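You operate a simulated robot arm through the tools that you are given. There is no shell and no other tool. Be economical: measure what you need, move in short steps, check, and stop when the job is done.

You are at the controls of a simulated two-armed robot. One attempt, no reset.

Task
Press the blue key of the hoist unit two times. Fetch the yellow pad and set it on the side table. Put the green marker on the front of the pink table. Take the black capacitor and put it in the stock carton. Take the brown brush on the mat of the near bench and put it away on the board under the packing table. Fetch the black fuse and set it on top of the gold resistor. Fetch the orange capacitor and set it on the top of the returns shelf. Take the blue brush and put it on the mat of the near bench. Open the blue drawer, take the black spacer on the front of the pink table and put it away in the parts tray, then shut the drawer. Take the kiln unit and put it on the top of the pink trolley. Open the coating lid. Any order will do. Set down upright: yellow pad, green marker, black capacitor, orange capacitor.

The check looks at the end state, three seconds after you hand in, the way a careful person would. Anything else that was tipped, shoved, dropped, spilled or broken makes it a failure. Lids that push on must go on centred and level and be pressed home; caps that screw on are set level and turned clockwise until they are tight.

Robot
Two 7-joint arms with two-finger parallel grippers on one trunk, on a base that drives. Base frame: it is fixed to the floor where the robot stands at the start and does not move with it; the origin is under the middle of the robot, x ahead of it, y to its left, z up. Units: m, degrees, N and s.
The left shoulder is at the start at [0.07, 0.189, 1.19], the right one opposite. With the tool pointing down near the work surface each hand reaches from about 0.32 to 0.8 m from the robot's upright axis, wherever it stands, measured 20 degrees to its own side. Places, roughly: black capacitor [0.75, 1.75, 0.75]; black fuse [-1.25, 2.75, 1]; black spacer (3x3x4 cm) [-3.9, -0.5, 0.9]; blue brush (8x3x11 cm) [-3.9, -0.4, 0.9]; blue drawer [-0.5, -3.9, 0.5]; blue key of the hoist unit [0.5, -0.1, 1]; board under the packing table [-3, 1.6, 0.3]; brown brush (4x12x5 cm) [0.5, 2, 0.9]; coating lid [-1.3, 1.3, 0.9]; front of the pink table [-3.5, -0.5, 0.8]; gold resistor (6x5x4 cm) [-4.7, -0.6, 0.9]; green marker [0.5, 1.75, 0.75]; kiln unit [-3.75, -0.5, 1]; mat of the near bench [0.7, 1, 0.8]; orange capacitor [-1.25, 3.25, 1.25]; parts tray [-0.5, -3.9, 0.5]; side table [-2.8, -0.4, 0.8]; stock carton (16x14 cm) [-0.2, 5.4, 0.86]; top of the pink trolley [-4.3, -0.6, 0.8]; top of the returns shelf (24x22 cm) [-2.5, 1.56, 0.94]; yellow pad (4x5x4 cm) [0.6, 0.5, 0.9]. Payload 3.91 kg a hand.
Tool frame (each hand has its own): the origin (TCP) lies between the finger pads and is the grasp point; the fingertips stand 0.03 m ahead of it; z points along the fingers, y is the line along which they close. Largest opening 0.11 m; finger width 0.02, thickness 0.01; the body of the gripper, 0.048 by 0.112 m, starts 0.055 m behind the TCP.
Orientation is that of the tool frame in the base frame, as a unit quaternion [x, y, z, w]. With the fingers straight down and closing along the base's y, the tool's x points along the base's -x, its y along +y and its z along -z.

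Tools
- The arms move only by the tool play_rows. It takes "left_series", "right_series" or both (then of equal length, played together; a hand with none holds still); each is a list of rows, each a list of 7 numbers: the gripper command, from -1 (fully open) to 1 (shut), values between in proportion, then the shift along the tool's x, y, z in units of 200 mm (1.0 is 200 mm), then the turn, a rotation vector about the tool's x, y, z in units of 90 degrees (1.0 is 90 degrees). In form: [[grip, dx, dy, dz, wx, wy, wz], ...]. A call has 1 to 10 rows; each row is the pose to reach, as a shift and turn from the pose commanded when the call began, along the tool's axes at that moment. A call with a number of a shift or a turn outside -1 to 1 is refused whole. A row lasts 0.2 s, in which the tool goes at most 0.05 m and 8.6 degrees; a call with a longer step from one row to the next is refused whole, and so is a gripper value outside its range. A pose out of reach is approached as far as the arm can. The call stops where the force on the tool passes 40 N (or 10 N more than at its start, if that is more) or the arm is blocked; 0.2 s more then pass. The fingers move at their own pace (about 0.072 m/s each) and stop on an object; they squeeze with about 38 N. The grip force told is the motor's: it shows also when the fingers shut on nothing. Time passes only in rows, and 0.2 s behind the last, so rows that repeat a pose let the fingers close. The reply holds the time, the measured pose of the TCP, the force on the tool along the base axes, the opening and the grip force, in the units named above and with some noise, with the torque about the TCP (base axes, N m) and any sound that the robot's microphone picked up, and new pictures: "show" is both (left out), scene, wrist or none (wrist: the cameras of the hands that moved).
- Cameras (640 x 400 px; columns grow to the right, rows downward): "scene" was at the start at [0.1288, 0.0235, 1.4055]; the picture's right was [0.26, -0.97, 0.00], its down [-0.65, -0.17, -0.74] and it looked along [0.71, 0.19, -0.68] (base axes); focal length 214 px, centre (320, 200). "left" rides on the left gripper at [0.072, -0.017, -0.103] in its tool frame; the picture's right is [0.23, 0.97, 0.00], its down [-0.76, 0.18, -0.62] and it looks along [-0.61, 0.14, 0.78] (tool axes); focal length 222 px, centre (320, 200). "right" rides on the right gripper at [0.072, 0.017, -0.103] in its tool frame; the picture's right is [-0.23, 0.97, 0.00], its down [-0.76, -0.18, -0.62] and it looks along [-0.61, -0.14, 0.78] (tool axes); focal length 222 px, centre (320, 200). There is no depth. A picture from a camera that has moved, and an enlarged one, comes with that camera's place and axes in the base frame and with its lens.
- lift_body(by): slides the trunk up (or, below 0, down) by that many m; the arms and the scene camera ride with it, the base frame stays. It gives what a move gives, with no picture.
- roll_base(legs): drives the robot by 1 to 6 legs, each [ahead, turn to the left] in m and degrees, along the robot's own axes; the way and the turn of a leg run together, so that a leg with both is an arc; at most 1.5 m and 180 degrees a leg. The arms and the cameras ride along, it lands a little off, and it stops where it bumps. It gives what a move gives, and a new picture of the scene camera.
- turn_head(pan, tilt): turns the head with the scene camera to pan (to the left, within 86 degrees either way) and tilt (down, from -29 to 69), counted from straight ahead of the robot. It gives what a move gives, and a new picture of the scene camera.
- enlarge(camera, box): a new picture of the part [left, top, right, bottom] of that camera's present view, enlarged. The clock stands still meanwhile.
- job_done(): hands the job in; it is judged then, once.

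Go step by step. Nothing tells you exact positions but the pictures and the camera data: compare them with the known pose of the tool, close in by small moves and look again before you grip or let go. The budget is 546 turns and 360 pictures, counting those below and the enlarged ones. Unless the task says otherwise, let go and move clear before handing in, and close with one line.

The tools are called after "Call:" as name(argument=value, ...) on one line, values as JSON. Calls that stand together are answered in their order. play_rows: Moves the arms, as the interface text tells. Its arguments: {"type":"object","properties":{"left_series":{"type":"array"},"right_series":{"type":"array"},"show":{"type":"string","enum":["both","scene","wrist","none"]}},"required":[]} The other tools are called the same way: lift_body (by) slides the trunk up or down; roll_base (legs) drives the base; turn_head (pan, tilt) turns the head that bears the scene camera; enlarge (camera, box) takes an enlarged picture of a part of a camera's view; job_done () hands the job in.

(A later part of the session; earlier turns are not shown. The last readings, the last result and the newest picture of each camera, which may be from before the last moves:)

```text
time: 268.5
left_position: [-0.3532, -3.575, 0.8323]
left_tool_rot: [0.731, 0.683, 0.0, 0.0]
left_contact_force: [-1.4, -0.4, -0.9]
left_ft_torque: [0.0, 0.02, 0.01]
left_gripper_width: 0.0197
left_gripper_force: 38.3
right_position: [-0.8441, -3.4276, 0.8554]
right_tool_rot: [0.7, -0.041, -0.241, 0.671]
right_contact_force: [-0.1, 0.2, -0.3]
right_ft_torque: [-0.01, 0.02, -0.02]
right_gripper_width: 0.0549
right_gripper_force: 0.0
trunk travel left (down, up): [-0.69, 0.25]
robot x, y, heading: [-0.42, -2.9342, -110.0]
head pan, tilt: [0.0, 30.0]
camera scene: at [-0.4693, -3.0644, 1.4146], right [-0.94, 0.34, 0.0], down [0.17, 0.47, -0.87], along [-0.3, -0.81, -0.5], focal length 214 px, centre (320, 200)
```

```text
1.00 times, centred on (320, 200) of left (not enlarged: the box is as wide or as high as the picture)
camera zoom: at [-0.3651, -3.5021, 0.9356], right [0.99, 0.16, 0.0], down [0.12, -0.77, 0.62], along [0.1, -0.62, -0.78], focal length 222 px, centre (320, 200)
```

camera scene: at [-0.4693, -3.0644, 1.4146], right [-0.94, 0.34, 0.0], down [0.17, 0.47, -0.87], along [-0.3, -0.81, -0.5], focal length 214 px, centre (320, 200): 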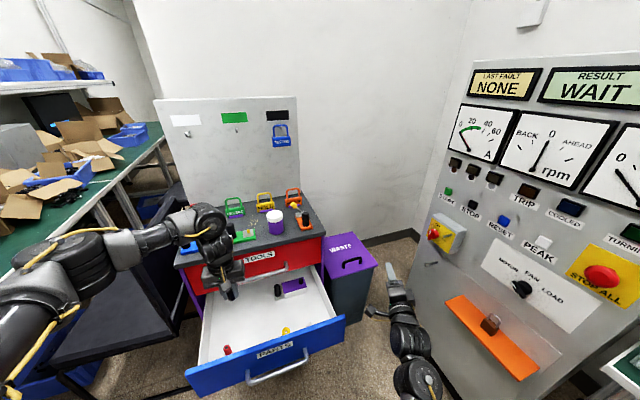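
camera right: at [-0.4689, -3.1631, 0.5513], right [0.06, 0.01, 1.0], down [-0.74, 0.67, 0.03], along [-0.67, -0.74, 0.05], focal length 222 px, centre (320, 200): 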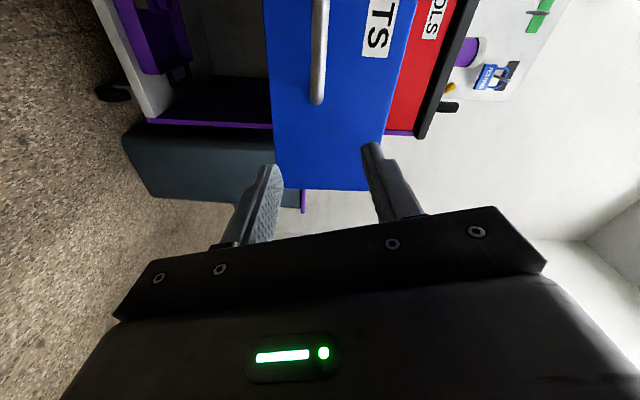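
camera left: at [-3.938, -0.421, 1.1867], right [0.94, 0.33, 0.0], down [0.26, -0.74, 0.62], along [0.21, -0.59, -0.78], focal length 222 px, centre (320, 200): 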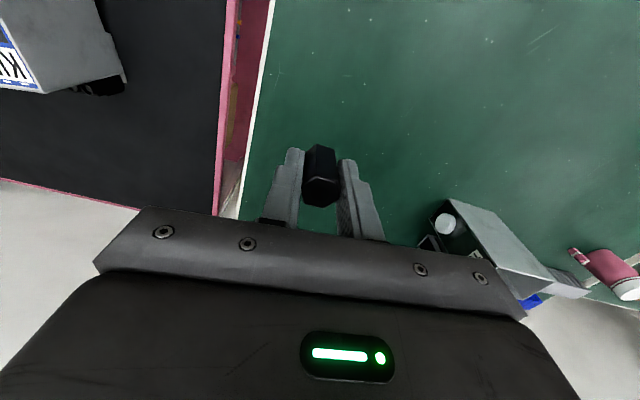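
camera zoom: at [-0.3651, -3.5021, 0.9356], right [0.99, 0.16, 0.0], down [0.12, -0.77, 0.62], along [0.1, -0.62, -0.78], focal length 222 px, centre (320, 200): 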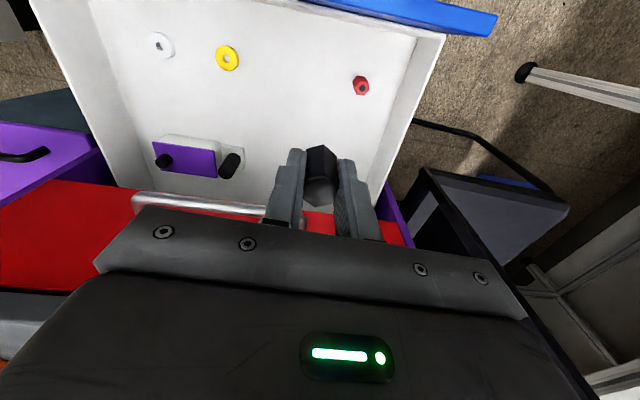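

I shift the spacer over a free spot and lower it into the drawer.

Call:
play_rows(left_series=[[1, 0.01, -0.15, 0, 0, 0, 0], [1, 0.01, -0.15, 0, 0, 0, 0]], show="none")

Call:
lift_body(by=-0.2)

Call:
play_rows(left_series=[[1, 0, 0, 0.05, 0, 0, 0], [1, 0, 0, 0.1, 0, 0, 0], [1, 0, 0, 0.15, 0, 0, 0], [1, 0, 0, 0.2, 0, 0, 0]], show="both")

```text
time: 269.1
left_position: [-0.3824, -3.5699, 0.8311]
left_tool_rot: [0.731, 0.683, -0.001, -0.001]
left_contact_force: [0.1, 0.4, 0.7]
left_ft_torque: [0.01, 0.02, -0.03]
left_gripper_width: 0.0195
left_gripper_force: 37.9
right_position: [-0.8431, -3.4281, 0.8573]
right_tool_rot: [0.7, -0.04, -0.241, 0.671]
right_contact_force: [0.0, 0.3, 0.2]
right_ft_torque: [0.02, 0.01, -0.03]
right_gripper_width: 0.0551
right_gripper_force: 0.0
trunk travel left (down, up): [-0.69, 0.25]
robot x, y, heading: [-0.4179, -2.9341, -110.4]
head pan, tilt: [0.0, 30.0]
```

```text
time: 271.3
left_position: [-0.3829, -3.5692, 0.6312]
left_tool_rot: [0.731, 0.682, 0.0, 0.0]
left_contact_force: [-0.1, 0.7, 0.2]
left_ft_torque: [0.01, 0.0, -0.01]
left_gripper_width: 0.0198
left_gripper_force: 38.2
right_position: [-0.8448, -3.4283, 0.6576]
right_tool_rot: [0.7, -0.04, -0.241, 0.671]
right_contact_force: [0.4, -0.6, 0.8]
right_ft_torque: [0.02, 0.02, 0.02]
right_gripper_width: 0.0552
right_gripper_force: 0.0
trunk travel left (down, up): [-0.49, 0.45]
robot x, y, heading: [-0.4202, -2.9291, -109.8]
head pan, tilt: [0.0, 30.0]
```

```text
time: 272.3
left_position: [-0.3825, -3.5698, 0.5905]
left_tool_rot: [0.731, 0.683, 0.0, 0.0]
left_contact_force: [-0.5, -0.6, 0.0]
left_ft_torque: [0.0, -0.02, -0.04]
left_gripper_width: 0.0196
left_gripper_force: 38.4
right_position: [-0.8445, -3.4289, 0.6567]
right_tool_rot: [0.7, -0.041, -0.241, 0.671]
right_contact_force: [-0.2, -0.5, 0.9]
right_ft_torque: [0.0, -0.04, -0.01]
right_gripper_width: 0.0549
right_gripper_force: 0.0
trunk travel left (down, up): [-0.49, 0.45]
robot x, y, heading: [-0.4197, -2.9313, -109.9]
head pan, tilt: [0.0, 30.0]
camera scene: at [-0.469, -3.064, 1.2146], right [-0.94, 0.34, 0.0], down [0.17, 0.47, -0.87], along [-0.3, -0.81, -0.5], focal length 214 px, centre (320, 200)
camera left: at [-0.3943, -3.4963, 0.6947], right [0.99, 0.16, 0.0], down [0.12, -0.77, 0.62], along [0.1, -0.62, -0.78], focal length 222 px, centre (320, 200)
```

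scene: 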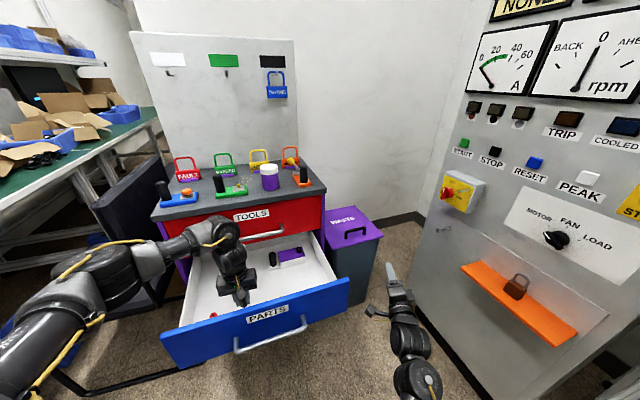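
left: 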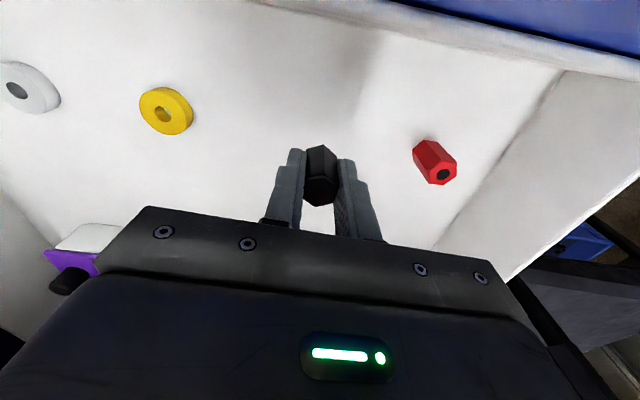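

Call:
play_rows(left_series=[[1, 0, 0, 0.04, 0, 0, 0], [1, 0, 0, 0.08, 0, 0, 0], [1, 0, 0, 0.12, 0, 0, 0], [1, 0, 0, 0.16, 0, 0, 0], [1, 0, 0, 0.2, 0, 0, 0], [1, 0, 0, 0.24, 0, 0, 0], [1, 0, 0, 0.28, 0, 0, 0], [1, 0, 0, 0.32, 0, 0, 0]], show="wrist")

```text
time: 273.5
left_position: [-0.3832, -3.5718, 0.5588]
left_tool_rot: [0.731, 0.682, -0.005, -0.001]
left_contact_force: [5.1, -1.4, 27.0]
left_ft_torque: [2.36, 0.54, -0.46]
left_gripper_width: 0.0198
left_gripper_force: 37.7
right_position: [-0.8427, -3.4291, 0.6582]
right_tool_rot: [0.7, -0.04, -0.241, 0.671]
right_contact_force: [-0.5, 0.3, -0.8]
right_ft_torque: [-0.03, 0.01, 0.01]
right_gripper_width: 0.055
right_gripper_force: 0.0
trunk travel left (down, up): [-0.49, 0.45]
robot x, y, heading: [-0.4176, -2.9309, -109.9]
head pan, tilt: [0.0, 30.0]
stopped in row 6 (left hand): the force on the tool passed its limit at 50 N (the readings are from after the stop); the commanded pose is now the measured one
camera left: at [-0.3943, -3.4977, 0.6635], right [0.99, 0.16, -0.01], down [0.13, -0.77, 0.63], along [0.09, -0.62, -0.78], focal length 222 px, centre (320, 200)
```

left: 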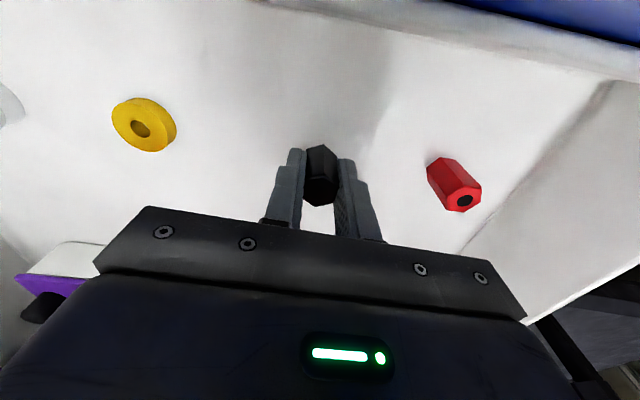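

The spacer's bottom is at the drawer floor (~0.52). I release and rise.

Call:
play_rows(left_series=[[0.5, 0, 0, -0.01, 0, 0, 0], [0.2, 0, 0, -0.02, 0, 0, 0], [0.2, 0, 0, -0.1, 0, 0, 0], [0.2, 0, 0, -0.3, 0, 0, 0], [0.2, 0, 0, -0.5, 0, 0, 0], [0.2, 0, 0, -0.7, 0, 0, 0]], show="wrist")

Call:
lift_body(by=0.2)

```text
time: 274.9
left_position: [-0.3821, -3.5678, 0.6978]
left_tool_rot: [0.73, 0.683, -0.004, -0.002]
left_contact_force: [0.5, -0.2, 0.2]
left_ft_torque: [0.01, -0.02, 0.02]
left_gripper_width: 0.0438
left_gripper_force: 0.1
right_position: [-0.844, -3.4284, 0.6577]
right_tool_rot: [0.699, -0.041, -0.241, 0.672]
right_contact_force: [-0.7, 0.0, 0.7]
right_ft_torque: [0.01, -0.01, 0.02]
right_gripper_width: 0.0551
right_gripper_force: 0.0
trunk travel left (down, up): [-0.49, 0.45]
robot x, y, heading: [-0.4177, -2.9312, -110.2]
head pan, tilt: [0.0, 30.0]
camera left: at [-0.3928, -3.4948, 0.8015], right [0.99, 0.16, -0.01], down [0.13, -0.77, 0.62], along [0.1, -0.62, -0.78], focal length 222 px, centre (320, 200)
```

left: 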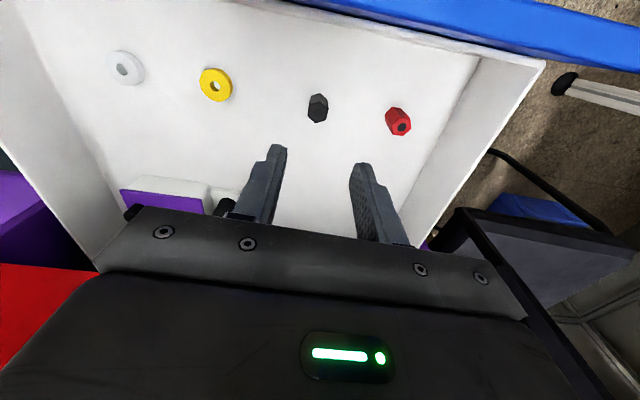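

```text
time: 277.1
left_position: [-0.3812, -3.5688, 0.8968]
left_tool_rot: [0.731, 0.683, -0.003, -0.001]
left_contact_force: [-0.1, 0.5, 0.1]
left_ft_torque: [0.0, 0.0, 0.0]
left_gripper_width: 0.044
left_gripper_force: 0.0
right_position: [-0.8441, -3.4285, 0.8561]
right_tool_rot: [0.7, -0.041, -0.241, 0.671]
right_contact_force: [-0.6, -0.4, -0.8]
right_ft_torque: [0.0, 0.02, 0.01]
right_gripper_width: 0.0549
right_gripper_force: 0.1
trunk travel left (down, up): [-0.69, 0.25]
robot x, y, heading: [-0.418, -2.9353, -110.4]
head pan, tilt: [0.0, 30.0]
```

The spacer stands in the tray. I go back in line with the drawer to push it shut with the right hand.

Call:
roll_base(legs=[[-0.32, 0], [0, 20.5]])

Call:
play_rows(left_series=[[0.2, 0.1, 0, -0.2, 0, 0, 0], [0.2, 0.2, 0, -0.4, 0, 0, 0], [0.2, 0.3, 0, -0.6, 0, 0, 0], [0.2, 0.3, 0, -0.7, 0, 0, 0]], right_series=[[1, 0, 0, 0, 0, 0, 0], [1, 0, 0, 0, 0, 0, 0], [1, 0, 0, 0, 0, 0, 0], [1, 0, 0, 0, 0, 0, 0]], show="none")

Call:
lift_body(by=-0.24)

```text
time: 280.4
left_position: [-0.0518, -3.2096, 0.8972]
left_tool_rot: [0.599, 0.801, -0.003, -0.001]
left_contact_force: [-0.4, 0.2, 0.7]
left_ft_torque: [-0.01, 0.01, 0.01]
left_gripper_width: 0.0439
left_gripper_force: 0.1
right_position: [-0.5334, -3.2403, 0.8562]
right_tool_rot: [0.696, 0.084, -0.119, 0.703]
right_contact_force: [0.8, 0.5, 0.3]
right_ft_torque: [-0.01, 0.02, 0.03]
right_gripper_width: 0.0551
right_gripper_force: 0.1
trunk travel left (down, up): [-0.69, 0.25]
robot x, y, heading: [-0.3065, -2.6263, -89.6]
head pan, tilt: [0.0, 30.0]
camera scene: at [-0.3083, -2.7671, 1.4146], right [-1.0, 0.0, 0.0], down [0.0, 0.5, -0.87], along [0.0, -0.87, -0.5], focal length 214 px, centre (320, 200)
```

scene: 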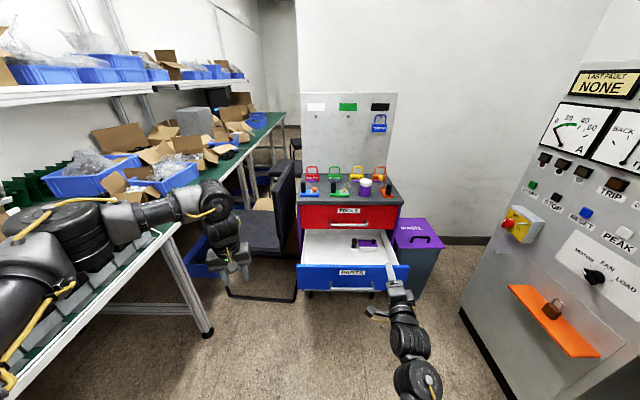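

```text
time: 281.4
left_position: [-0.0645, -3.1655, 0.9986]
left_tool_rot: [0.599, 0.801, -0.003, 0.0]
left_contact_force: [0.1, 0.2, -0.6]
left_ft_torque: [-0.02, -0.03, -0.04]
left_gripper_width: 0.0439
left_gripper_force: 0.1
left hand out of reach, approached as far as the arm can: row 3, 4
right_position: [-0.5335, -3.2415, 0.8568]
right_tool_rot: [0.697, 0.085, -0.119, 0.702]
right_contact_force: [1.0, -0.2, 0.4]
right_ft_torque: [0.04, 0.01, 0.02]
right_gripper_width: 0.0001
right_gripper_force: 37.7
trunk travel left (down, up): [-0.69, 0.25]
robot x, y, heading: [-0.3057, -2.6263, -89.5]
head pan, tilt: [0.0, 30.0]
```

```text
time: 283.9
left_position: [-0.0648, -3.1644, 0.7574]
left_tool_rot: [0.599, 0.801, -0.003, 0.0]
left_contact_force: [0.3, 0.5, -0.2]
left_ft_torque: [0.0, -0.02, -0.02]
left_gripper_width: 0.044
left_gripper_force: 0.1
right_position: [-0.5336, -3.2401, 0.6163]
right_tool_rot: [0.696, 0.084, -0.117, 0.704]
right_contact_force: [0.3, 0.2, 0.2]
right_ft_torque: [-0.01, -0.01, -0.01]
right_gripper_width: 0.0001
right_gripper_force: 37.6
trunk travel left (down, up): [-0.45, 0.49]
robot x, y, heading: [-0.307, -2.6272, -89.7]
head pan, tilt: [0.0, 30.0]
```

Call:
roll_base(legs=[[0.14, 0]])

Call:
enlarge(camera="right", box=[160, 0, 480, 200])

```text
time: 285.2
left_position: [-0.0644, -3.3055, 0.7575]
left_tool_rot: [0.6, 0.8, -0.002, -0.001]
left_contact_force: [0.4, 0.0, 0.2]
left_ft_torque: [-0.03, 0.0, 0.0]
left_gripper_width: 0.0441
left_gripper_force: 0.1
right_position: [-0.533, -3.3802, 0.6154]
right_tool_rot: [0.697, 0.084, -0.118, 0.703]
right_contact_force: [-0.1, 0.2, -0.5]
right_ft_torque: [0.02, 0.0, -0.02]
right_gripper_width: 0.0
right_gripper_force: 37.5
trunk travel left (down, up): [-0.45, 0.49]
robot x, y, heading: [-0.3075, -2.764, -89.7]
head pan, tilt: [0.0, 30.0]
camera scene: at [-0.3083, -2.907, 1.1744], right [-1.0, 0.0, 0.0], down [0.0, 0.5, -0.87], along [0.0, -0.87, -0.5], focal length 214 px, centre (320, 200)
```

scene: 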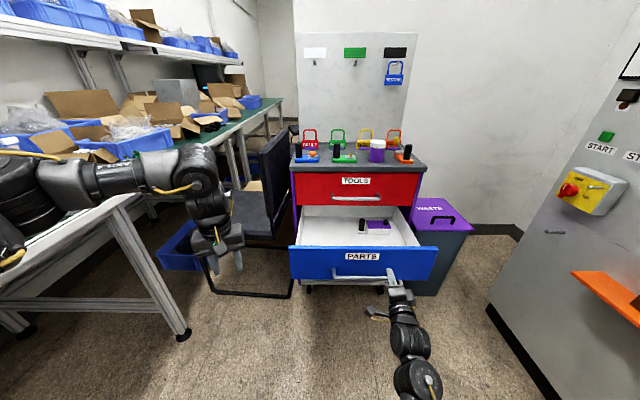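

```text
2.00 times, centred on (320, 100) of right
camera zoom: at [-0.4537, -3.2786, 0.6104], right [0.06, 0.01, 1.0], down [-0.75, 0.66, 0.04], along [-0.66, -0.75, 0.05], focal length 444 px, centre (320, 400)
```

zoom: 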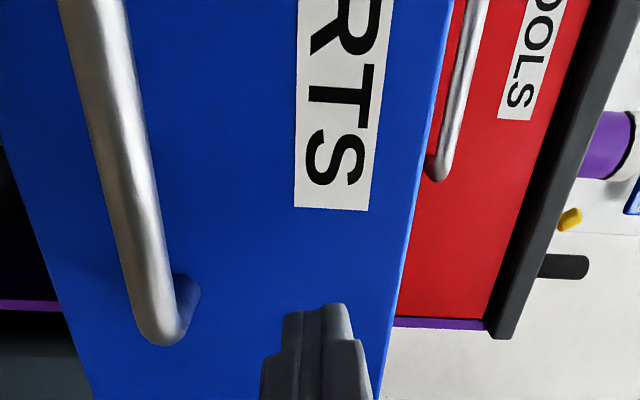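

Call:
roll_base(legs=[[0.2, 0]])

```text
time: 286.8
left_position: [-0.0653, -3.5039, 0.7566]
left_tool_rot: [0.6, 0.8, -0.003, -0.001]
left_contact_force: [0.0, -0.5, 0.0]
left_ft_torque: [0.04, 0.02, -0.02]
left_gripper_width: 0.044
left_gripper_force: 0.1
right_position: [-0.5338, -3.5774, 0.6164]
right_tool_rot: [0.697, 0.083, -0.119, 0.702]
right_contact_force: [-0.1, -0.5, -0.5]
right_ft_torque: [0.02, -0.01, -0.03]
right_gripper_width: 0.0
right_gripper_force: 37.8
trunk travel left (down, up): [-0.45, 0.49]
robot x, y, heading: [-0.3067, -2.9671, -90.1]
head pan, tilt: [0.0, 30.0]
camera scene: at [-0.308, -3.1058, 1.1744], right [-1.0, 0.0, 0.0], down [0.0, 0.5, -0.87], along [0.0, -0.87, -0.5], focal length 214 px, centre (320, 200)
```

scene: 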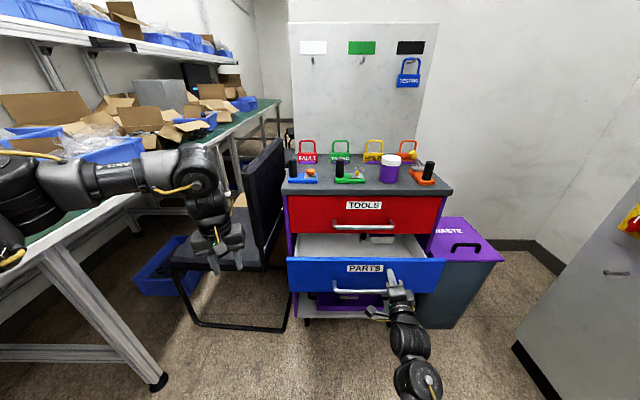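

Call:
roll_base(legs=[[0.08, 0]])

Call:
roll_base(legs=[[0.04, 0]])

```text
time: 287.8
left_position: [-0.0652, -3.5846, 0.7568]
left_tool_rot: [0.601, 0.799, -0.002, -0.002]
left_contact_force: [-0.1, 0.3, 0.0]
left_ft_torque: [0.02, -0.02, 0.0]
left_gripper_width: 0.0438
left_gripper_force: 0.1
right_position: [-0.5343, -3.6578, 0.6153]
right_tool_rot: [0.697, 0.084, -0.12, 0.702]
right_contact_force: [0.0, -0.6, -0.7]
right_ft_torque: [0.0, 0.0, 0.02]
right_gripper_width: 0.0001
right_gripper_force: 37.9
trunk travel left (down, up): [-0.45, 0.49]
robot x, y, heading: [-0.3081, -3.0441, -89.9]
head pan, tilt: [0.0, 30.0]
camera scene: at [-0.308, -3.1863, 1.1744], right [-1.0, 0.0, 0.0], down [0.0, 0.5, -0.87], along [0.0, -0.87, -0.5], focal length 214 px, centre (320, 200)
```

scene: 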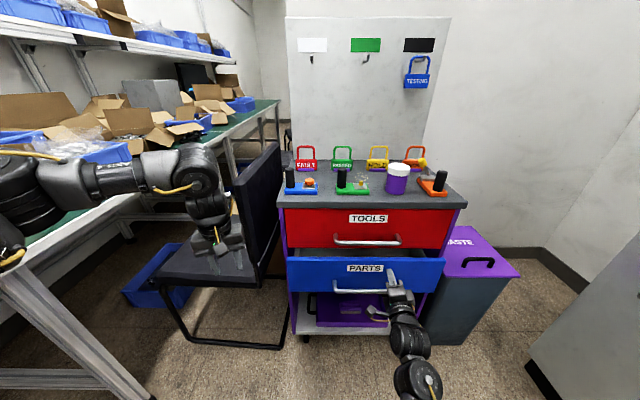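

```text
time: 288.7
left_position: [-0.0642, -3.6248, 0.7565]
left_tool_rot: [0.6, 0.8, -0.001, -0.002]
left_contact_force: [0.0, -0.4, 0.1]
left_ft_torque: [0.02, -0.03, 0.02]
left_gripper_width: 0.044
left_gripper_force: 0.0
right_position: [-0.5345, -3.6986, 0.6156]
right_tool_rot: [0.698, 0.083, -0.12, 0.701]
right_contact_force: [0.6, -0.2, 0.2]
right_ft_torque: [-0.01, 0.0, 0.01]
right_gripper_width: 0.0
right_gripper_force: 37.6
trunk travel left (down, up): [-0.45, 0.49]
robot x, y, heading: [-0.3027, -3.0863, -89.6]
head pan, tilt: [0.0, 30.0]
camera scene: at [-0.3077, -3.2267, 1.1743], right [-1.0, 0.0, 0.0], down [0.0, 0.5, -0.87], along [0.0, -0.87, -0.5], focal length 214 px, centre (320, 200)
```

scene: 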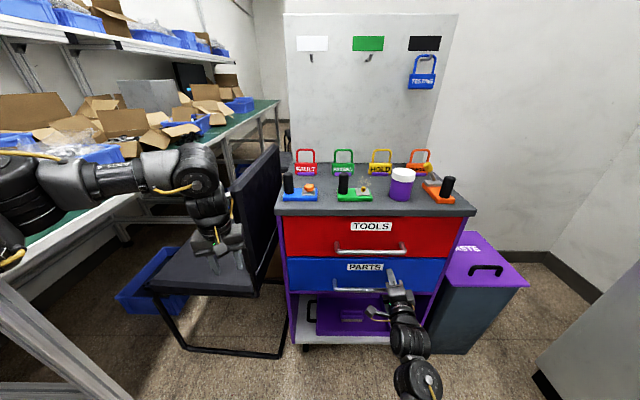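

Call:
play_rows(right_series=[[1, 0, 0, 0.03, 0, 0, 0], [1, 0, 0, 0.06, 0, 0, 0], [1, 0, 0, 0.09, 0, 0, 0], [1, 0, 0, 0.12, 0, 0, 0]], show="both")

```text
time: 289.4
left_position: [-0.0649, -3.622, 0.7589]
left_tool_rot: [0.601, 0.799, -0.004, 0.0]
left_contact_force: [-0.8, 0.9, -0.2]
left_ft_torque: [-0.01, 0.03, 0.01]
left_gripper_width: 0.0444
left_gripper_force: 0.0
right_position: [-0.5343, -3.7062, 0.616]
right_tool_rot: [0.698, 0.084, -0.119, 0.701]
right_contact_force: [2.4, 23.7, 6.0]
right_ft_torque: [-0.13, -0.22, 0.26]
right_gripper_width: 0.0001
right_gripper_force: 37.7
trunk travel left (down, up): [-0.45, 0.49]
robot x, y, heading: [-0.3051, -3.0854, -89.9]
head pan, tilt: [0.0, 30.0]
stopped in row 3 (right hand): the force on the tool passed its limit at 53 N (the readings are from after the stop); the commanded pose is now the measured one
camera scene: at [-0.3076, -3.2213, 1.1752], right [-1.0, 0.0, 0.0], down [0.0, 0.5, -0.87], along [0.0, -0.87, -0.5], focal length 214 px, centre (320, 200)
camera right: at [-0.4551, -3.606, 0.6108], right [0.06, 0.01, 1.0], down [-0.75, 0.66, 0.04], along [-0.66, -0.75, 0.05], focal length 222 px, centre (320, 200)
```

scene: 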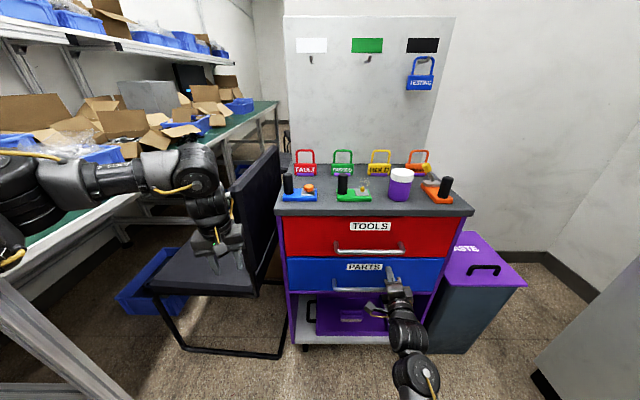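
right: 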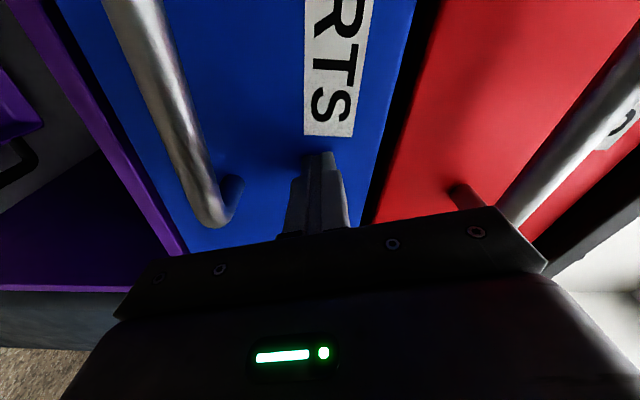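

The drawer is shut against its stop. I back away and bring the right hand back to pointing down.

Call:
roll_base(legs=[[-0.6, 0]])

Call:
play_rows(right_series=[[1, 0, 0, 0, 0, 0, -0.09], [1, 0, 0, 0, 0, 0, -0.18], [1, 0, 0, 0, 0, 0, -0.27], [1, 0, 0, 0, 0, 0, -0.36], [1, 0, 0, 0, 0, 0, -0.45], [1, 0, 0, 0, 0, 0, -0.54], [1, 0, 0, 0, 0, 0, -0.63], [1, 0, 0, 0, 0, 0, -0.72], [1, 0, 0, 0, 0, 0, -0.81], [1, 0, 0, 0, 0, 0, -0.9]], show="none")

```text
time: 292.9
left_position: [-0.0657, -3.0154, 0.7563]
left_tool_rot: [0.601, 0.799, -0.003, -0.001]
left_contact_force: [0.1, -0.1, -0.5]
left_ft_torque: [-0.03, 0.01, -0.01]
left_gripper_width: 0.044
left_gripper_force: 0.2
right_position: [-0.5363, -3.1003, 0.6136]
right_tool_rot: [0.699, 0.084, -0.119, 0.7]
right_contact_force: [0.6, 0.3, -0.2]
right_ft_torque: [0.0, -0.01, 0.03]
right_gripper_width: 0.0
right_gripper_force: 37.4
trunk travel left (down, up): [-0.45, 0.49]
robot x, y, heading: [-0.3035, -2.4761, -89.9]
head pan, tilt: [0.0, 30.0]
camera scene: at [-0.3083, -2.6163, 1.1747], right [-1.0, 0.0, 0.0], down [0.0, 0.5, -0.87], along [0.0, -0.87, -0.5], focal length 214 px, centre (320, 200)
```

scene: 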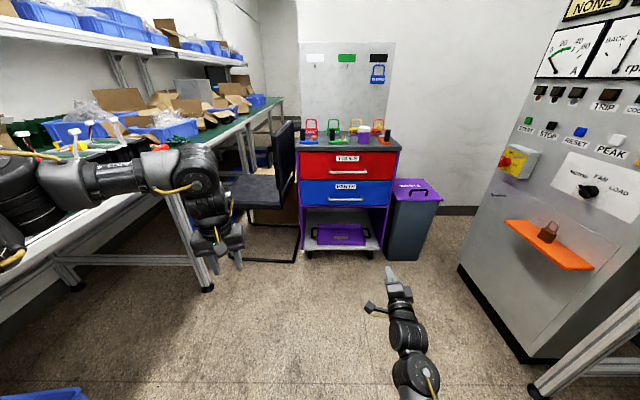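

```text
time: 295.1
left_position: [-0.0661, -3.0157, 0.7579]
left_tool_rot: [0.602, 0.799, -0.003, -0.001]
left_contact_force: [0.0, -0.4, -0.3]
left_ft_torque: [-0.01, -0.01, -0.02]
left_gripper_width: 0.044
left_gripper_force: 0.1
right_position: [-0.5345, -3.1008, 0.6137]
right_tool_rot: [-0.478, -0.517, 0.547, -0.453]
right_contact_force: [0.2, -0.6, 0.0]
right_ft_torque: [-0.02, 0.0, 0.02]
right_gripper_width: 0.0
right_gripper_force: 38.4
trunk travel left (down, up): [-0.45, 0.49]
robot x, y, heading: [-0.3113, -2.4751, -90.0]
head pan, tilt: [0.0, 30.0]
```

Call:
play_rows(right_series=[[1, 0, 0, 0, 0, 0.09, 0], [1, 0, 0, 0, 0, 0.18, 0], [1, 0, 0, 0, 0, 0.27, 0], [1, 0, 0, 0, 0, 0.36, 0], [1, 0, 0, 0, 0, 0.45, 0], [1, 0, 0, 0, 0, 0.54, 0], [1, 0, 0, 0, 0, 0.63, 0], [1, 0, 0, 0, 0, 0.72, 0], [1, 0, 0, 0, 0, 0.81, 0], [1, 0, 0, 0, 0, 0.9, 0]], show="none")

Call:
lift_body(by=0.49)

```text
time: 296.8
left_position: [-0.0657, -3.0157, 0.7576]
left_tool_rot: [0.602, 0.798, -0.003, -0.001]
left_contact_force: [-0.2, 0.5, 0.0]
left_ft_torque: [0.0, -0.01, -0.02]
left_gripper_width: 0.0437
left_gripper_force: 0.1
right_position: [-0.5381, -3.1044, 0.6135]
right_tool_rot: [0.687, 0.679, -0.228, 0.123]
right_contact_force: [1.7, -36.5, -35.8]
right_ft_torque: [-2.19, 1.32, -1.27]
right_gripper_width: 0.0001
right_gripper_force: 37.9
trunk travel left (down, up): [-0.45, 0.49]
robot x, y, heading: [-0.3085, -2.4791, -90.1]
head pan, tilt: [0.0, 30.0]
stopped in row 8 (right hand): the force on the tool passed its limit at 158 N (the readings are from after the stop); the commanded pose is now the measured one
```

```text
refused: 0.49 is not a number from -0.4 to 0.4
```

The right hand met resistance while turning; I look before moving on.

Call:
turn_head(pan=-20, tilt=60)

Call:
enlarge(camera="right", box=[0, 0, 640, 400])

```text
time: 297.8
left_position: [-0.0667, -3.0147, 0.757]
left_tool_rot: [0.602, 0.799, -0.002, -0.001]
left_contact_force: [0.5, -0.5, -0.8]
left_ft_torque: [0.0, -0.01, -0.01]
left_gripper_width: 0.0441
left_gripper_force: 0.2
right_position: [-0.5363, -3.1037, 0.6143]
right_tool_rot: [0.687, 0.679, -0.228, 0.123]
right_contact_force: [-2.6, -44.2, -59.5]
right_ft_torque: [-4.59, 1.86, -1.19]
right_gripper_width: 0.0001
right_gripper_force: 37.7
trunk travel left (down, up): [-0.45, 0.49]
robot x, y, heading: [-0.3077, -2.4748, -89.9]
head pan, tilt: [-20.0, 60.0]
camera scene: at [-0.3311, -2.589, 1.1326], right [-0.94, 0.34, 0.0], down [0.3, 0.81, -0.5], along [-0.17, -0.47, -0.87], focal length 214 px, centre (320, 200)
```

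scene: 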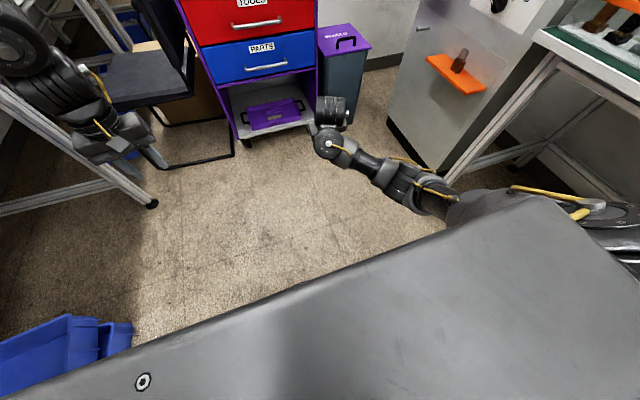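

```text
1.00 times, centred on (320, 200) of right (not enlarged: the box is as wide or as high as the picture)
camera zoom: at [-0.5066, -2.9911, 0.6676], right [0.97, -0.25, -0.03], down [-0.07, -0.36, 0.93], along [-0.24, -0.9, -0.37], focal length 222 px, centre (320, 200)
```

zoom: 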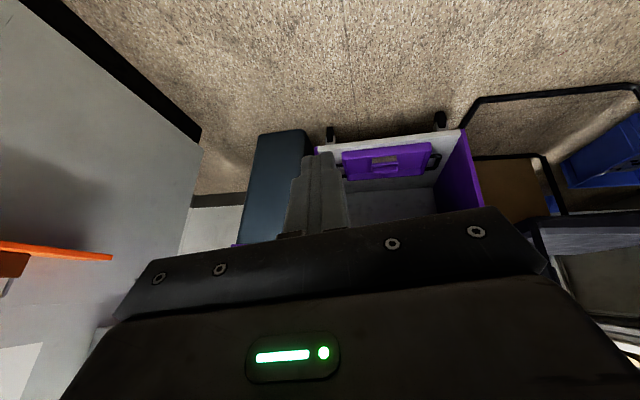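

The wrist folded against its own forearm. I back the turn off and raise the hand before turning it down again.

Call:
play_rows(right_series=[[1, 0, 0, 0, 0, -0.09, 0], [1, 0, 0, 0, 0, -0.18, 0], [1, 0, 0, 0, 0, -0.25, 0], [1, -0.12, -0.035, -0.21, 0, -0.25, 0], [1, -0.24, -0.07, -0.42, 0, -0.25, 0], [1, -0.36, -0.1, -0.63, 0, -0.25, 0], [1, -0.48, -0.14, -0.84, 0, -0.25, 0]], show="scene")

```text
time: 299.4
left_position: [-0.0658, -3.0159, 0.7574]
left_tool_rot: [0.602, 0.798, -0.004, -0.001]
left_contact_force: [0.2, 0.3, -0.2]
left_ft_torque: [0.01, 0.0, 0.03]
left_gripper_width: 0.0439
left_gripper_force: 0.0
right_position: [-0.5363, -3.1049, 0.8102]
right_tool_rot: [0.63, 0.643, -0.355, 0.251]
right_contact_force: [-0.4, 0.5, -0.3]
right_ft_torque: [0.03, -0.03, 0.02]
right_gripper_width: 0.0001
right_gripper_force: 38.1
trunk travel left (down, up): [-0.45, 0.49]
robot x, y, heading: [-0.3065, -2.4749, -89.9]
head pan, tilt: [-20.0, 60.0]
camera scene: at [-0.3306, -2.5887, 1.1325], right [-0.94, 0.34, 0.0], down [0.3, 0.81, -0.5], along [-0.17, -0.47, -0.87], focal length 214 px, centre (320, 200)
```

scene: 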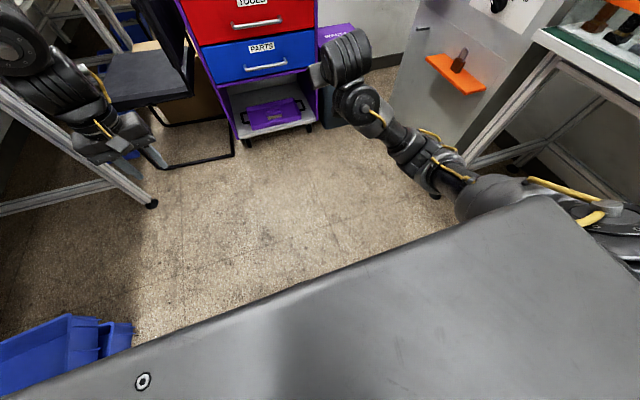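

Call:
play_rows(right_series=[[1, 0, 0, 0, -0.016, 0.085, 0], [1, 0, 0, 0, -0.031, 0.17, 0], [1, 0, 0, 0, -0.046, 0.255, 0], [1, 0, 0, 0, -0.062, 0.34, 0], [1, 0, 0, 0, -0.077, 0.425, 0], [1, 0, 0, 0, -0.092, 0.505, 0], [1, 0, 0, 0, -0.103, 0.564, 0]], show="scene")

```text
time: 299.7
left_position: [-0.0656, -3.0159, 0.7575]
left_tool_rot: [0.601, 0.799, -0.004, -0.001]
left_contact_force: [0.2, -0.1, -0.4]
left_ft_torque: [0.01, 0.04, 0.0]
left_gripper_width: 0.0439
left_gripper_force: 0.0
right_position: [-0.535, -3.1082, 0.8134]
right_tool_rot: [0.64, 0.64, -0.343, 0.251]
right_contact_force: [19.8, -31.4, -13.3]
right_ft_torque: [-1.44, 0.56, -3.35]
right_gripper_width: 0.0
right_gripper_force: 37.4
trunk travel left (down, up): [-0.45, 0.49]
robot x, y, heading: [-0.3058, -2.4775, -89.9]
head pan, tilt: [-20.0, 60.0]
stopped in row 1 (right hand): the force on the tool passed its limit at 170 N (the readings are from after the stop); the commanded pose is now the measured one
camera scene: at [-0.3306, -2.5891, 1.1325], right [-0.94, 0.34, 0.0], down [0.3, 0.81, -0.5], along [-0.17, -0.47, -0.87], focal length 214 px, centre (320, 200)
```

scene: 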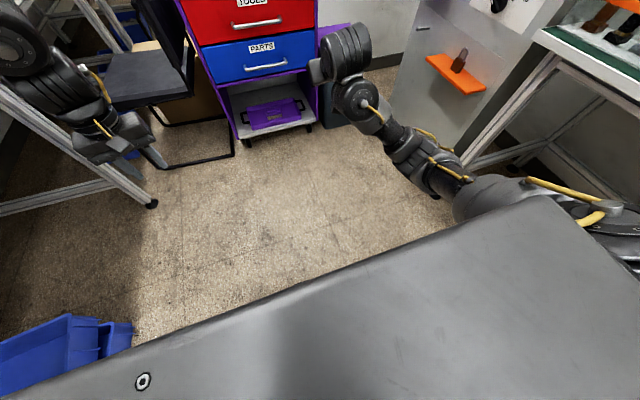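

Call:
play_rows(right_series=[[1, 0, 0, 0, 0, -0.09, 0], [1, 0, 0, 0, 0, -0.18, 0], [1, 0, 0, 0, 0, -0.27, 0], [1, 0, 0, 0, 0, -0.36, 0], [1, 0, 0, 0, 0, -0.42, 0]], show="none")

```text
time: 300.9
left_position: [-0.0668, -3.016, 0.7579]
left_tool_rot: [0.602, 0.799, -0.002, -0.001]
left_contact_force: [0.2, -0.4, 0.1]
left_ft_torque: [0.01, 0.02, -0.02]
left_gripper_width: 0.0437
left_gripper_force: 0.0
right_position: [-0.5322, -3.1077, 0.8144]
right_tool_rot: [0.544, 0.571, -0.476, 0.39]
right_contact_force: [0.5, -0.2, -0.1]
right_ft_torque: [-0.03, -0.04, 0.06]
right_gripper_width: 0.0
right_gripper_force: 37.3
right hand out of reach, approached as far as the arm can: row 4, 5
trunk travel left (down, up): [-0.45, 0.49]
robot x, y, heading: [-0.3076, -2.4766, -90.1]
head pan, tilt: [-20.0, 60.0]
```

Call:
play_rows(right_series=[[1, -0.05, -0.2, 0, 0, 0, 0], [1, -0.1, -0.4, 0, 0, 0, 0], [1, -0.15, -0.6, 0, 0, 0, 0], [1, -0.2, -0.8, 0, 0, 0, 0], [1, -0.25, -1.0, 0, 0, 0, 0], [1, -0.25, -1.0, -0.2, 0, 0, 0], [1, -0.25, -1.0, -0.4, 0, 0, 0]], show="scene")

```text
time: 302.5
left_position: [-0.0669, -3.0159, 0.7578]
left_tool_rot: [0.602, 0.799, -0.003, -0.001]
left_contact_force: [0.9, 0.0, -0.1]
left_ft_torque: [0.01, 0.01, -0.03]
left_gripper_width: 0.044
left_gripper_force: 0.1
right_position: [-0.7174, -3.0344, 0.9051]
right_tool_rot: [0.543, 0.572, -0.475, 0.391]
right_contact_force: [0.4, -0.2, 0.3]
right_ft_torque: [0.0, 0.02, 0.0]
right_gripper_width: 0.0002
right_gripper_force: 38.0
trunk travel left (down, up): [-0.45, 0.49]
robot x, y, heading: [-0.3054, -2.4808, -90.0]
head pan, tilt: [-20.0, 60.0]
camera scene: at [-0.3323, -2.5888, 1.1325], right [-0.94, 0.34, 0.0], down [0.3, 0.81, -0.5], along [-0.17, -0.47, -0.87], focal length 214 px, centre (320, 200)
```

scene: 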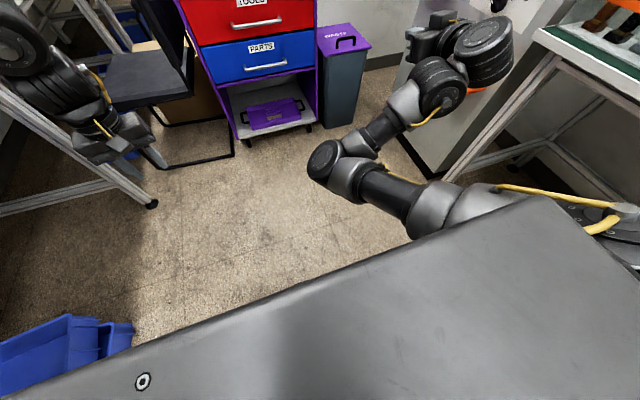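

Call:
play_rows(right_series=[[1, 0, 0, 0, 0, 0.09, 0], [1, 0, 0, 0, 0, 0.18, 0], [1, 0, 0, 0, 0, 0.27, 0], [1, 0, 0, 0, 0, 0.36, 0], [1, 0, 0, 0, 0, 0.45, 0], [1, 0, 0, 0, 0, 0.54, 0], [1, 0, 0, 0, 0, 0.63, 0], [1, 0, 0, 0, 0, 0.72, 0], [1, 0, 0, 0, 0, 0.8, 0]], show="scene")

```text
time: 303.0
left_position: [-0.0663, -3.0164, 0.7573]
left_tool_rot: [0.601, 0.799, -0.003, -0.003]
left_contact_force: [-1.0, -0.3, 0.9]
left_ft_torque: [-0.01, 0.03, 0.0]
left_gripper_width: 0.0439
left_gripper_force: 0.1
right_position: [-0.7201, -3.0347, 0.9088]
right_tool_rot: [0.575, 0.612, -0.434, 0.325]
right_contact_force: [-57.6, -30.1, -10.0]
right_ft_torque: [-2.14, 1.29, 7.71]
right_gripper_width: 0.0
right_gripper_force: 37.7
right hand out of reach, approached as far as the arm can: row 2
trunk travel left (down, up): [-0.45, 0.49]
robot x, y, heading: [-0.3089, -2.4739, -90.1]
head pan, tilt: [-20.0, 60.0]
stopped in row 2 (right hand): the force on the tool passed its limit at 236 N (the readings are from after the stop); the commanded pose is now the measured one
camera scene: at [-0.3307, -2.5889, 1.1325], right [-0.94, 0.34, 0.0], down [0.3, 0.81, -0.5], along [-0.17, -0.47, -0.87], focal length 214 px, centre (320, 200)
```

scene: 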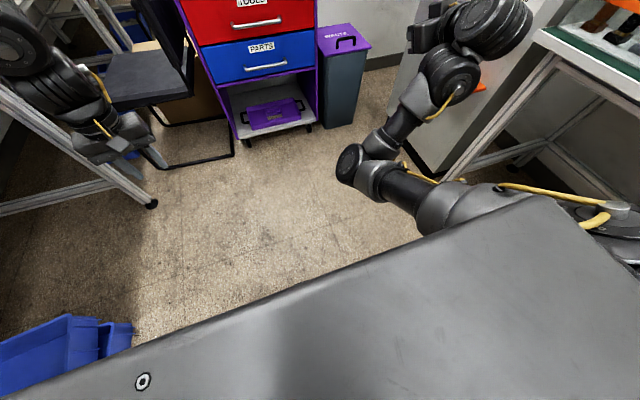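

I undo that turn and stretch the arm forward so it can refold with the elbow outward.

Call:
play_rows(right_series=[[1, 0, 0, 0, 0, -0.09, 0], [1, 0, 0, 0, 0, -0.18, 0], [1, 0, 0, 0, 0, -0.25, 0]], show="none")

Call:
play_rows(right_series=[[1, 0, 0.05, 0.2, 0, 0, 0], [1, 0, 0.1, 0.4, 0, 0, 0], [1, 0, 0.15, 0.6, 0, 0, 0], [1, 0, 0.2, 0.8, 0, 0, 0], [1, 0, 0.25, 1.0, 0, 0, 0]], show="none")

Call:
play_rows(right_series=[[1, 0, 0, 0.2, 0, 0, 0], [1, 0, 0, 0.4, 0, 0, 0], [1, 0, 0, 0.6, 0, 0, 0]], show="scene")

```text
time: 303.8
left_position: [-0.0666, -3.0168, 0.7562]
left_tool_rot: [0.602, 0.799, -0.003, -0.002]
left_contact_force: [-0.5, 0.2, 0.8]
left_ft_torque: [0.0, 0.03, 0.0]
left_gripper_width: 0.0443
left_gripper_force: 0.0
right_position: [-0.7191, -3.0349, 0.9079]
right_tool_rot: [-0.483, -0.535, 0.535, -0.44]
right_contact_force: [0.3, -0.6, 0.5]
right_ft_torque: [0.03, 0.01, 0.05]
right_gripper_width: 0.0001
right_gripper_force: 37.3
trunk travel left (down, up): [-0.45, 0.49]
robot x, y, heading: [-0.3067, -2.4767, -90.2]
head pan, tilt: [-20.0, 60.0]
```

```text
time: 305.0
left_position: [-0.0659, -3.0159, 0.7571]
left_tool_rot: [0.601, 0.799, -0.003, -0.001]
left_contact_force: [0.3, -0.4, 0.6]
left_ft_torque: [0.0, -0.01, -0.04]
left_gripper_width: 0.0438
left_gripper_force: 0.1
right_position: [-0.6818, -3.2349, 0.8926]
right_tool_rot: [-0.483, -0.535, 0.536, -0.44]
right_contact_force: [0.2, 0.1, -0.2]
right_ft_torque: [0.01, 0.01, 0.04]
right_gripper_width: 0.0001
right_gripper_force: 37.6
trunk travel left (down, up): [-0.45, 0.49]
robot x, y, heading: [-0.3073, -2.4782, -89.9]
head pan, tilt: [-20.0, 60.0]
```

```text
time: 305.8
left_position: [-0.0678, -3.0173, 0.7574]
left_tool_rot: [0.602, 0.798, -0.002, -0.001]
left_contact_force: [-0.1, -0.3, 0.1]
left_ft_torque: [0.02, 0.02, -0.01]
left_gripper_width: 0.0439
left_gripper_force: 0.0
right_position: [-0.6877, -3.3563, 0.8877]
right_tool_rot: [0.483, 0.536, -0.534, 0.441]
right_contact_force: [0.3, -1.3, -0.4]
right_ft_torque: [0.03, -0.03, 0.0]
right_gripper_width: 0.0001
right_gripper_force: 37.5
trunk travel left (down, up): [-0.45, 0.49]
robot x, y, heading: [-0.307, -2.4778, -89.9]
head pan, tilt: [-20.0, 60.0]
camera scene: at [-0.3322, -2.5903, 1.1324], right [-0.94, 0.34, 0.0], down [0.3, 0.81, -0.5], along [-0.17, -0.47, -0.87], focal length 214 px, centre (320, 200)
```

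scene: 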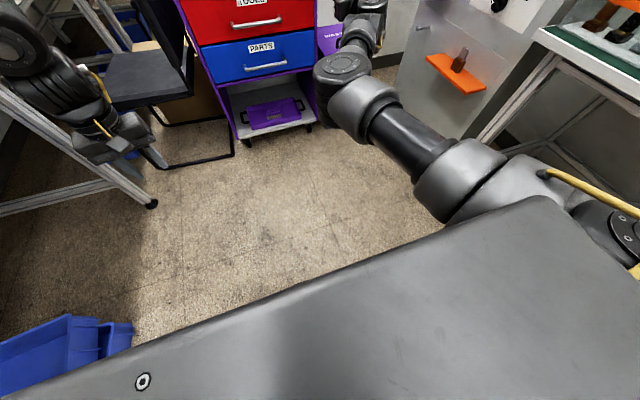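

Call:
play_rows(right_series=[[1, 0.141, 0, -0.01, 0, 0.09, 0], [1, 0.279, 0, -0.04, 0, 0.18, 0], [1, 0.412, 0, -0.089, 0, 0.27, 0], [1, 0.536, 0, -0.156, 0, 0.36, 0], [1, 0.649, 0, -0.24, 0, 0.45, 0], [1, 0.75, 0, -0.338, 0, 0.54, 0], [1, 0.836, 0, -0.451, 0, 0.63, 0], [1, 0.905, 0, -0.574, 0, 0.72, 0], [1, 0.956, 0, -0.706, 0, 0.81, 0], [1, 0.988, 0, -0.844, 0, 0.9, 0]], show="scene")

```text
time: 308.1
left_position: [-0.0667, -3.0153, 0.7572]
left_tool_rot: [0.602, 0.798, -0.002, -0.001]
left_contact_force: [-0.7, 0.6, 0.0]
left_ft_torque: [-0.01, -0.01, -0.01]
left_gripper_width: 0.0439
left_gripper_force: 0.0
right_position: [-0.71, -3.1866, 0.7013]
right_tool_rot: [0.705, 0.699, -0.118, -0.005]
right_contact_force: [-48.0, -19.7, -43.4]
right_ft_torque: [-1.79, -3.26, 3.53]
right_gripper_width: 0.0
right_gripper_force: 37.7
trunk travel left (down, up): [-0.45, 0.49]
robot x, y, heading: [-0.3071, -2.4771, -90.2]
head pan, tilt: [-20.0, 60.0]
stopped in row 10 (right hand): the force on the tool passed its limit at 280 N (the readings are from after the stop); the commanded pose is now the measured one
camera scene: at [-0.3314, -2.589, 1.1325], right [-0.94, 0.34, 0.0], down [0.3, 0.81, -0.5], along [-0.17, -0.47, -0.87], focal length 214 px, centre (320, 200)
```

scene: 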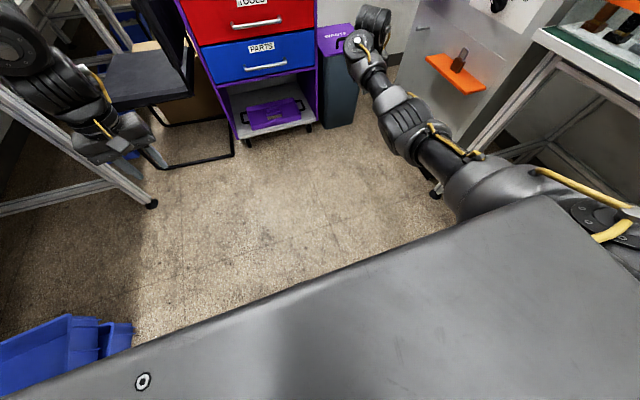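

Call:
play_rows(right_series=[[1, 0, 0, 0, 0, -0.08, 0], [1, 0, 0, 0, 0, -0.15, 0], [1, 0.03, 0.03, 0.2, 0, -0.15, 0], [1, 0.06, 0.07, 0.4, 0, -0.15, 0], [1, 0.09, 0.1, 0.6, 0, -0.15, 0], [1, 0.12, 0.13, 0.8, 0, -0.15, 0]], show="scene")

```text
time: 309.4
left_position: [-0.065, -3.0166, 0.7569]
left_tool_rot: [0.602, 0.798, -0.003, -0.001]
left_contact_force: [-0.6, 0.4, -0.1]
left_ft_torque: [0.04, 0.02, -0.01]
left_gripper_width: 0.0438
left_gripper_force: 0.0
right_position: [-0.7106, -3.1902, 0.5338]
right_tool_rot: [0.689, 0.693, -0.198, 0.078]
right_contact_force: [0.4, 0.6, 0.4]
right_ft_torque: [0.0, 0.0, 0.05]
right_gripper_width: 0.0002
right_gripper_force: 37.7
trunk travel left (down, up): [-0.45, 0.49]
robot x, y, heading: [-0.3096, -2.4754, -90.2]
head pan, tilt: [-20.0, 60.0]
camera scene: at [-0.3314, -2.5893, 1.1325], right [-0.94, 0.34, 0.0], down [0.3, 0.81, -0.5], along [-0.17, -0.47, -0.87], focal length 214 px, centre (320, 200)
```

scene: 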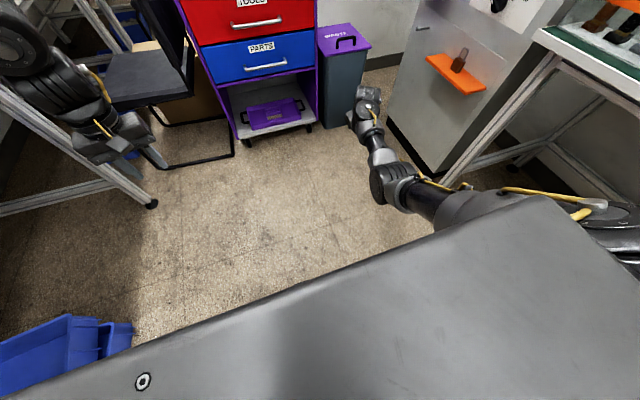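

Call:
play_rows(right_series=[[1, 0, 0, 0, -0.03, 0.07, 0], [1, 0, 0, 0, -0.06, 0.14, 0], [1, 0, 0, 0, -0.09, 0.2, 0], [1, 0, 0, 0, -0.11, 0.25, 0]], show="scene")

```text
time: 310.4
left_position: [-0.0652, -3.0161, 0.7571]
left_tool_rot: [0.602, 0.799, -0.003, -0.001]
left_contact_force: [0.4, 0.7, -0.4]
left_ft_torque: [-0.03, -0.02, 0.06]
left_gripper_width: 0.044
left_gripper_force: 0.1
right_position: [-0.71, -3.1875, 0.5378]
right_tool_rot: [0.705, 0.709, 0.0, 0.0]
right_contact_force: [0.1, 0.6, -0.5]
right_ft_torque: [-0.02, -0.02, 0.0]
right_gripper_width: 0.0
right_gripper_force: 38.1
trunk travel left (down, up): [-0.45, 0.49]
robot x, y, heading: [-0.3068, -2.4761, -90.1]
head pan, tilt: [-20.0, 60.0]
camera scene: at [-0.331, -2.5884, 1.1325], right [-0.94, 0.34, 0.0], down [0.3, 0.81, -0.5], along [-0.17, -0.47, -0.87], focal length 214 px, centre (320, 200)
```

scene: 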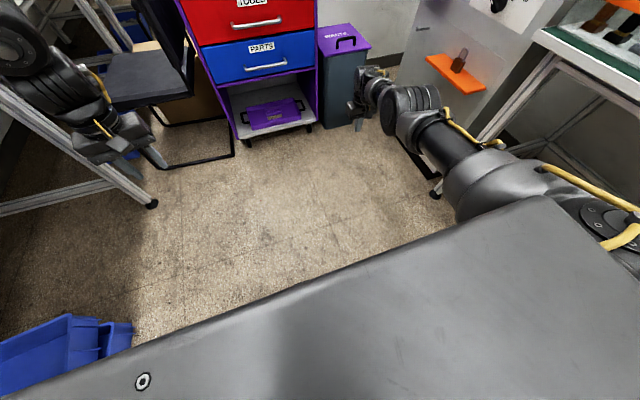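

The right hand is down again with its elbow out. I bring both hands to carrying poses and raise the trunk.

Call:
play_rows(right_series=[[1, 0.1, 0.15, 0, 0, 0, 0], [1, 0.2, 0.3, 0, 0, 0, 0], [1, 0.3, 0.45, 0, 0, 0, 0], [1, 0.4, 0.6, 0, 0, 0, 0], [1, 0.5, 0.75, 0, 0, 0, 0]], left_series=[[0.2, -0.05, 0, 0.15, 0, 0, 0], [0.2, -0.1, 0, 0.3, 0, 0, 0], [0.2, -0.15, 0, 0.45, 0, 0, 0], [0.2, -0.2, 0, 0.6, 0, 0, 0], [0.2, -0.2, 0, 0.75, 0, 0, 0]], show="none")

Call:
lift_body(by=0.4)

Call:
lift_body(by=0.09)

```text
time: 311.6
left_position: [-0.0572, -3.0539, 0.6068]
left_tool_rot: [0.601, 0.799, -0.002, -0.002]
left_contact_force: [0.4, -0.6, -0.5]
left_ft_torque: [0.01, 0.06, 0.04]
left_gripper_width: 0.0438
left_gripper_force: 0.0
right_position: [-0.5622, -3.0869, 0.5369]
right_tool_rot: [0.706, 0.708, -0.001, 0.0]
right_contact_force: [5.5, -0.6, -6.4]
right_ft_torque: [-0.65, 0.82, -0.48]
right_gripper_width: 0.0
right_gripper_force: 37.6
trunk travel left (down, up): [-0.45, 0.49]
robot x, y, heading: [-0.3077, -2.4782, -90.3]
head pan, tilt: [-20.0, 60.0]
```

```text
time: 315.5
left_position: [-0.0573, -3.0537, 1.007]
left_tool_rot: [0.602, 0.798, -0.003, 0.0]
left_contact_force: [-0.6, 0.3, -0.1]
left_ft_torque: [0.0, 0.03, 0.0]
left_gripper_width: 0.044
left_gripper_force: 0.0
right_position: [-0.5626, -3.0858, 0.937]
right_tool_rot: [0.706, 0.709, 0.0, 0.0]
right_contact_force: [4.4, -2.4, -3.2]
right_ft_torque: [-0.06, 0.59, -0.42]
right_gripper_width: 0.0
right_gripper_force: 38.1
trunk travel left (down, up): [-0.85, 0.09]
robot x, y, heading: [-0.3102, -2.4729, -90.0]
head pan, tilt: [-20.0, 60.0]
```

```text
time: 316.7
left_position: [-0.0574, -3.054, 1.0966]
left_tool_rot: [0.602, 0.798, -0.003, -0.001]
left_contact_force: [-0.7, -0.7, 0.1]
left_ft_torque: [-0.01, 0.03, -0.05]
left_gripper_width: 0.0443
left_gripper_force: 0.2
right_position: [-0.5621, -3.0851, 1.0278]
right_tool_rot: [0.705, 0.709, 0.0, -0.001]
right_contact_force: [4.9, -1.9, -4.0]
right_ft_torque: [-0.07, 0.57, -0.41]
right_gripper_width: 0.0
right_gripper_force: 37.8
trunk travel left (down, up): [-0.94, 0.0]
robot x, y, heading: [-0.3055, -2.4752, -89.7]
head pan, tilt: [-20.0, 60.0]
```

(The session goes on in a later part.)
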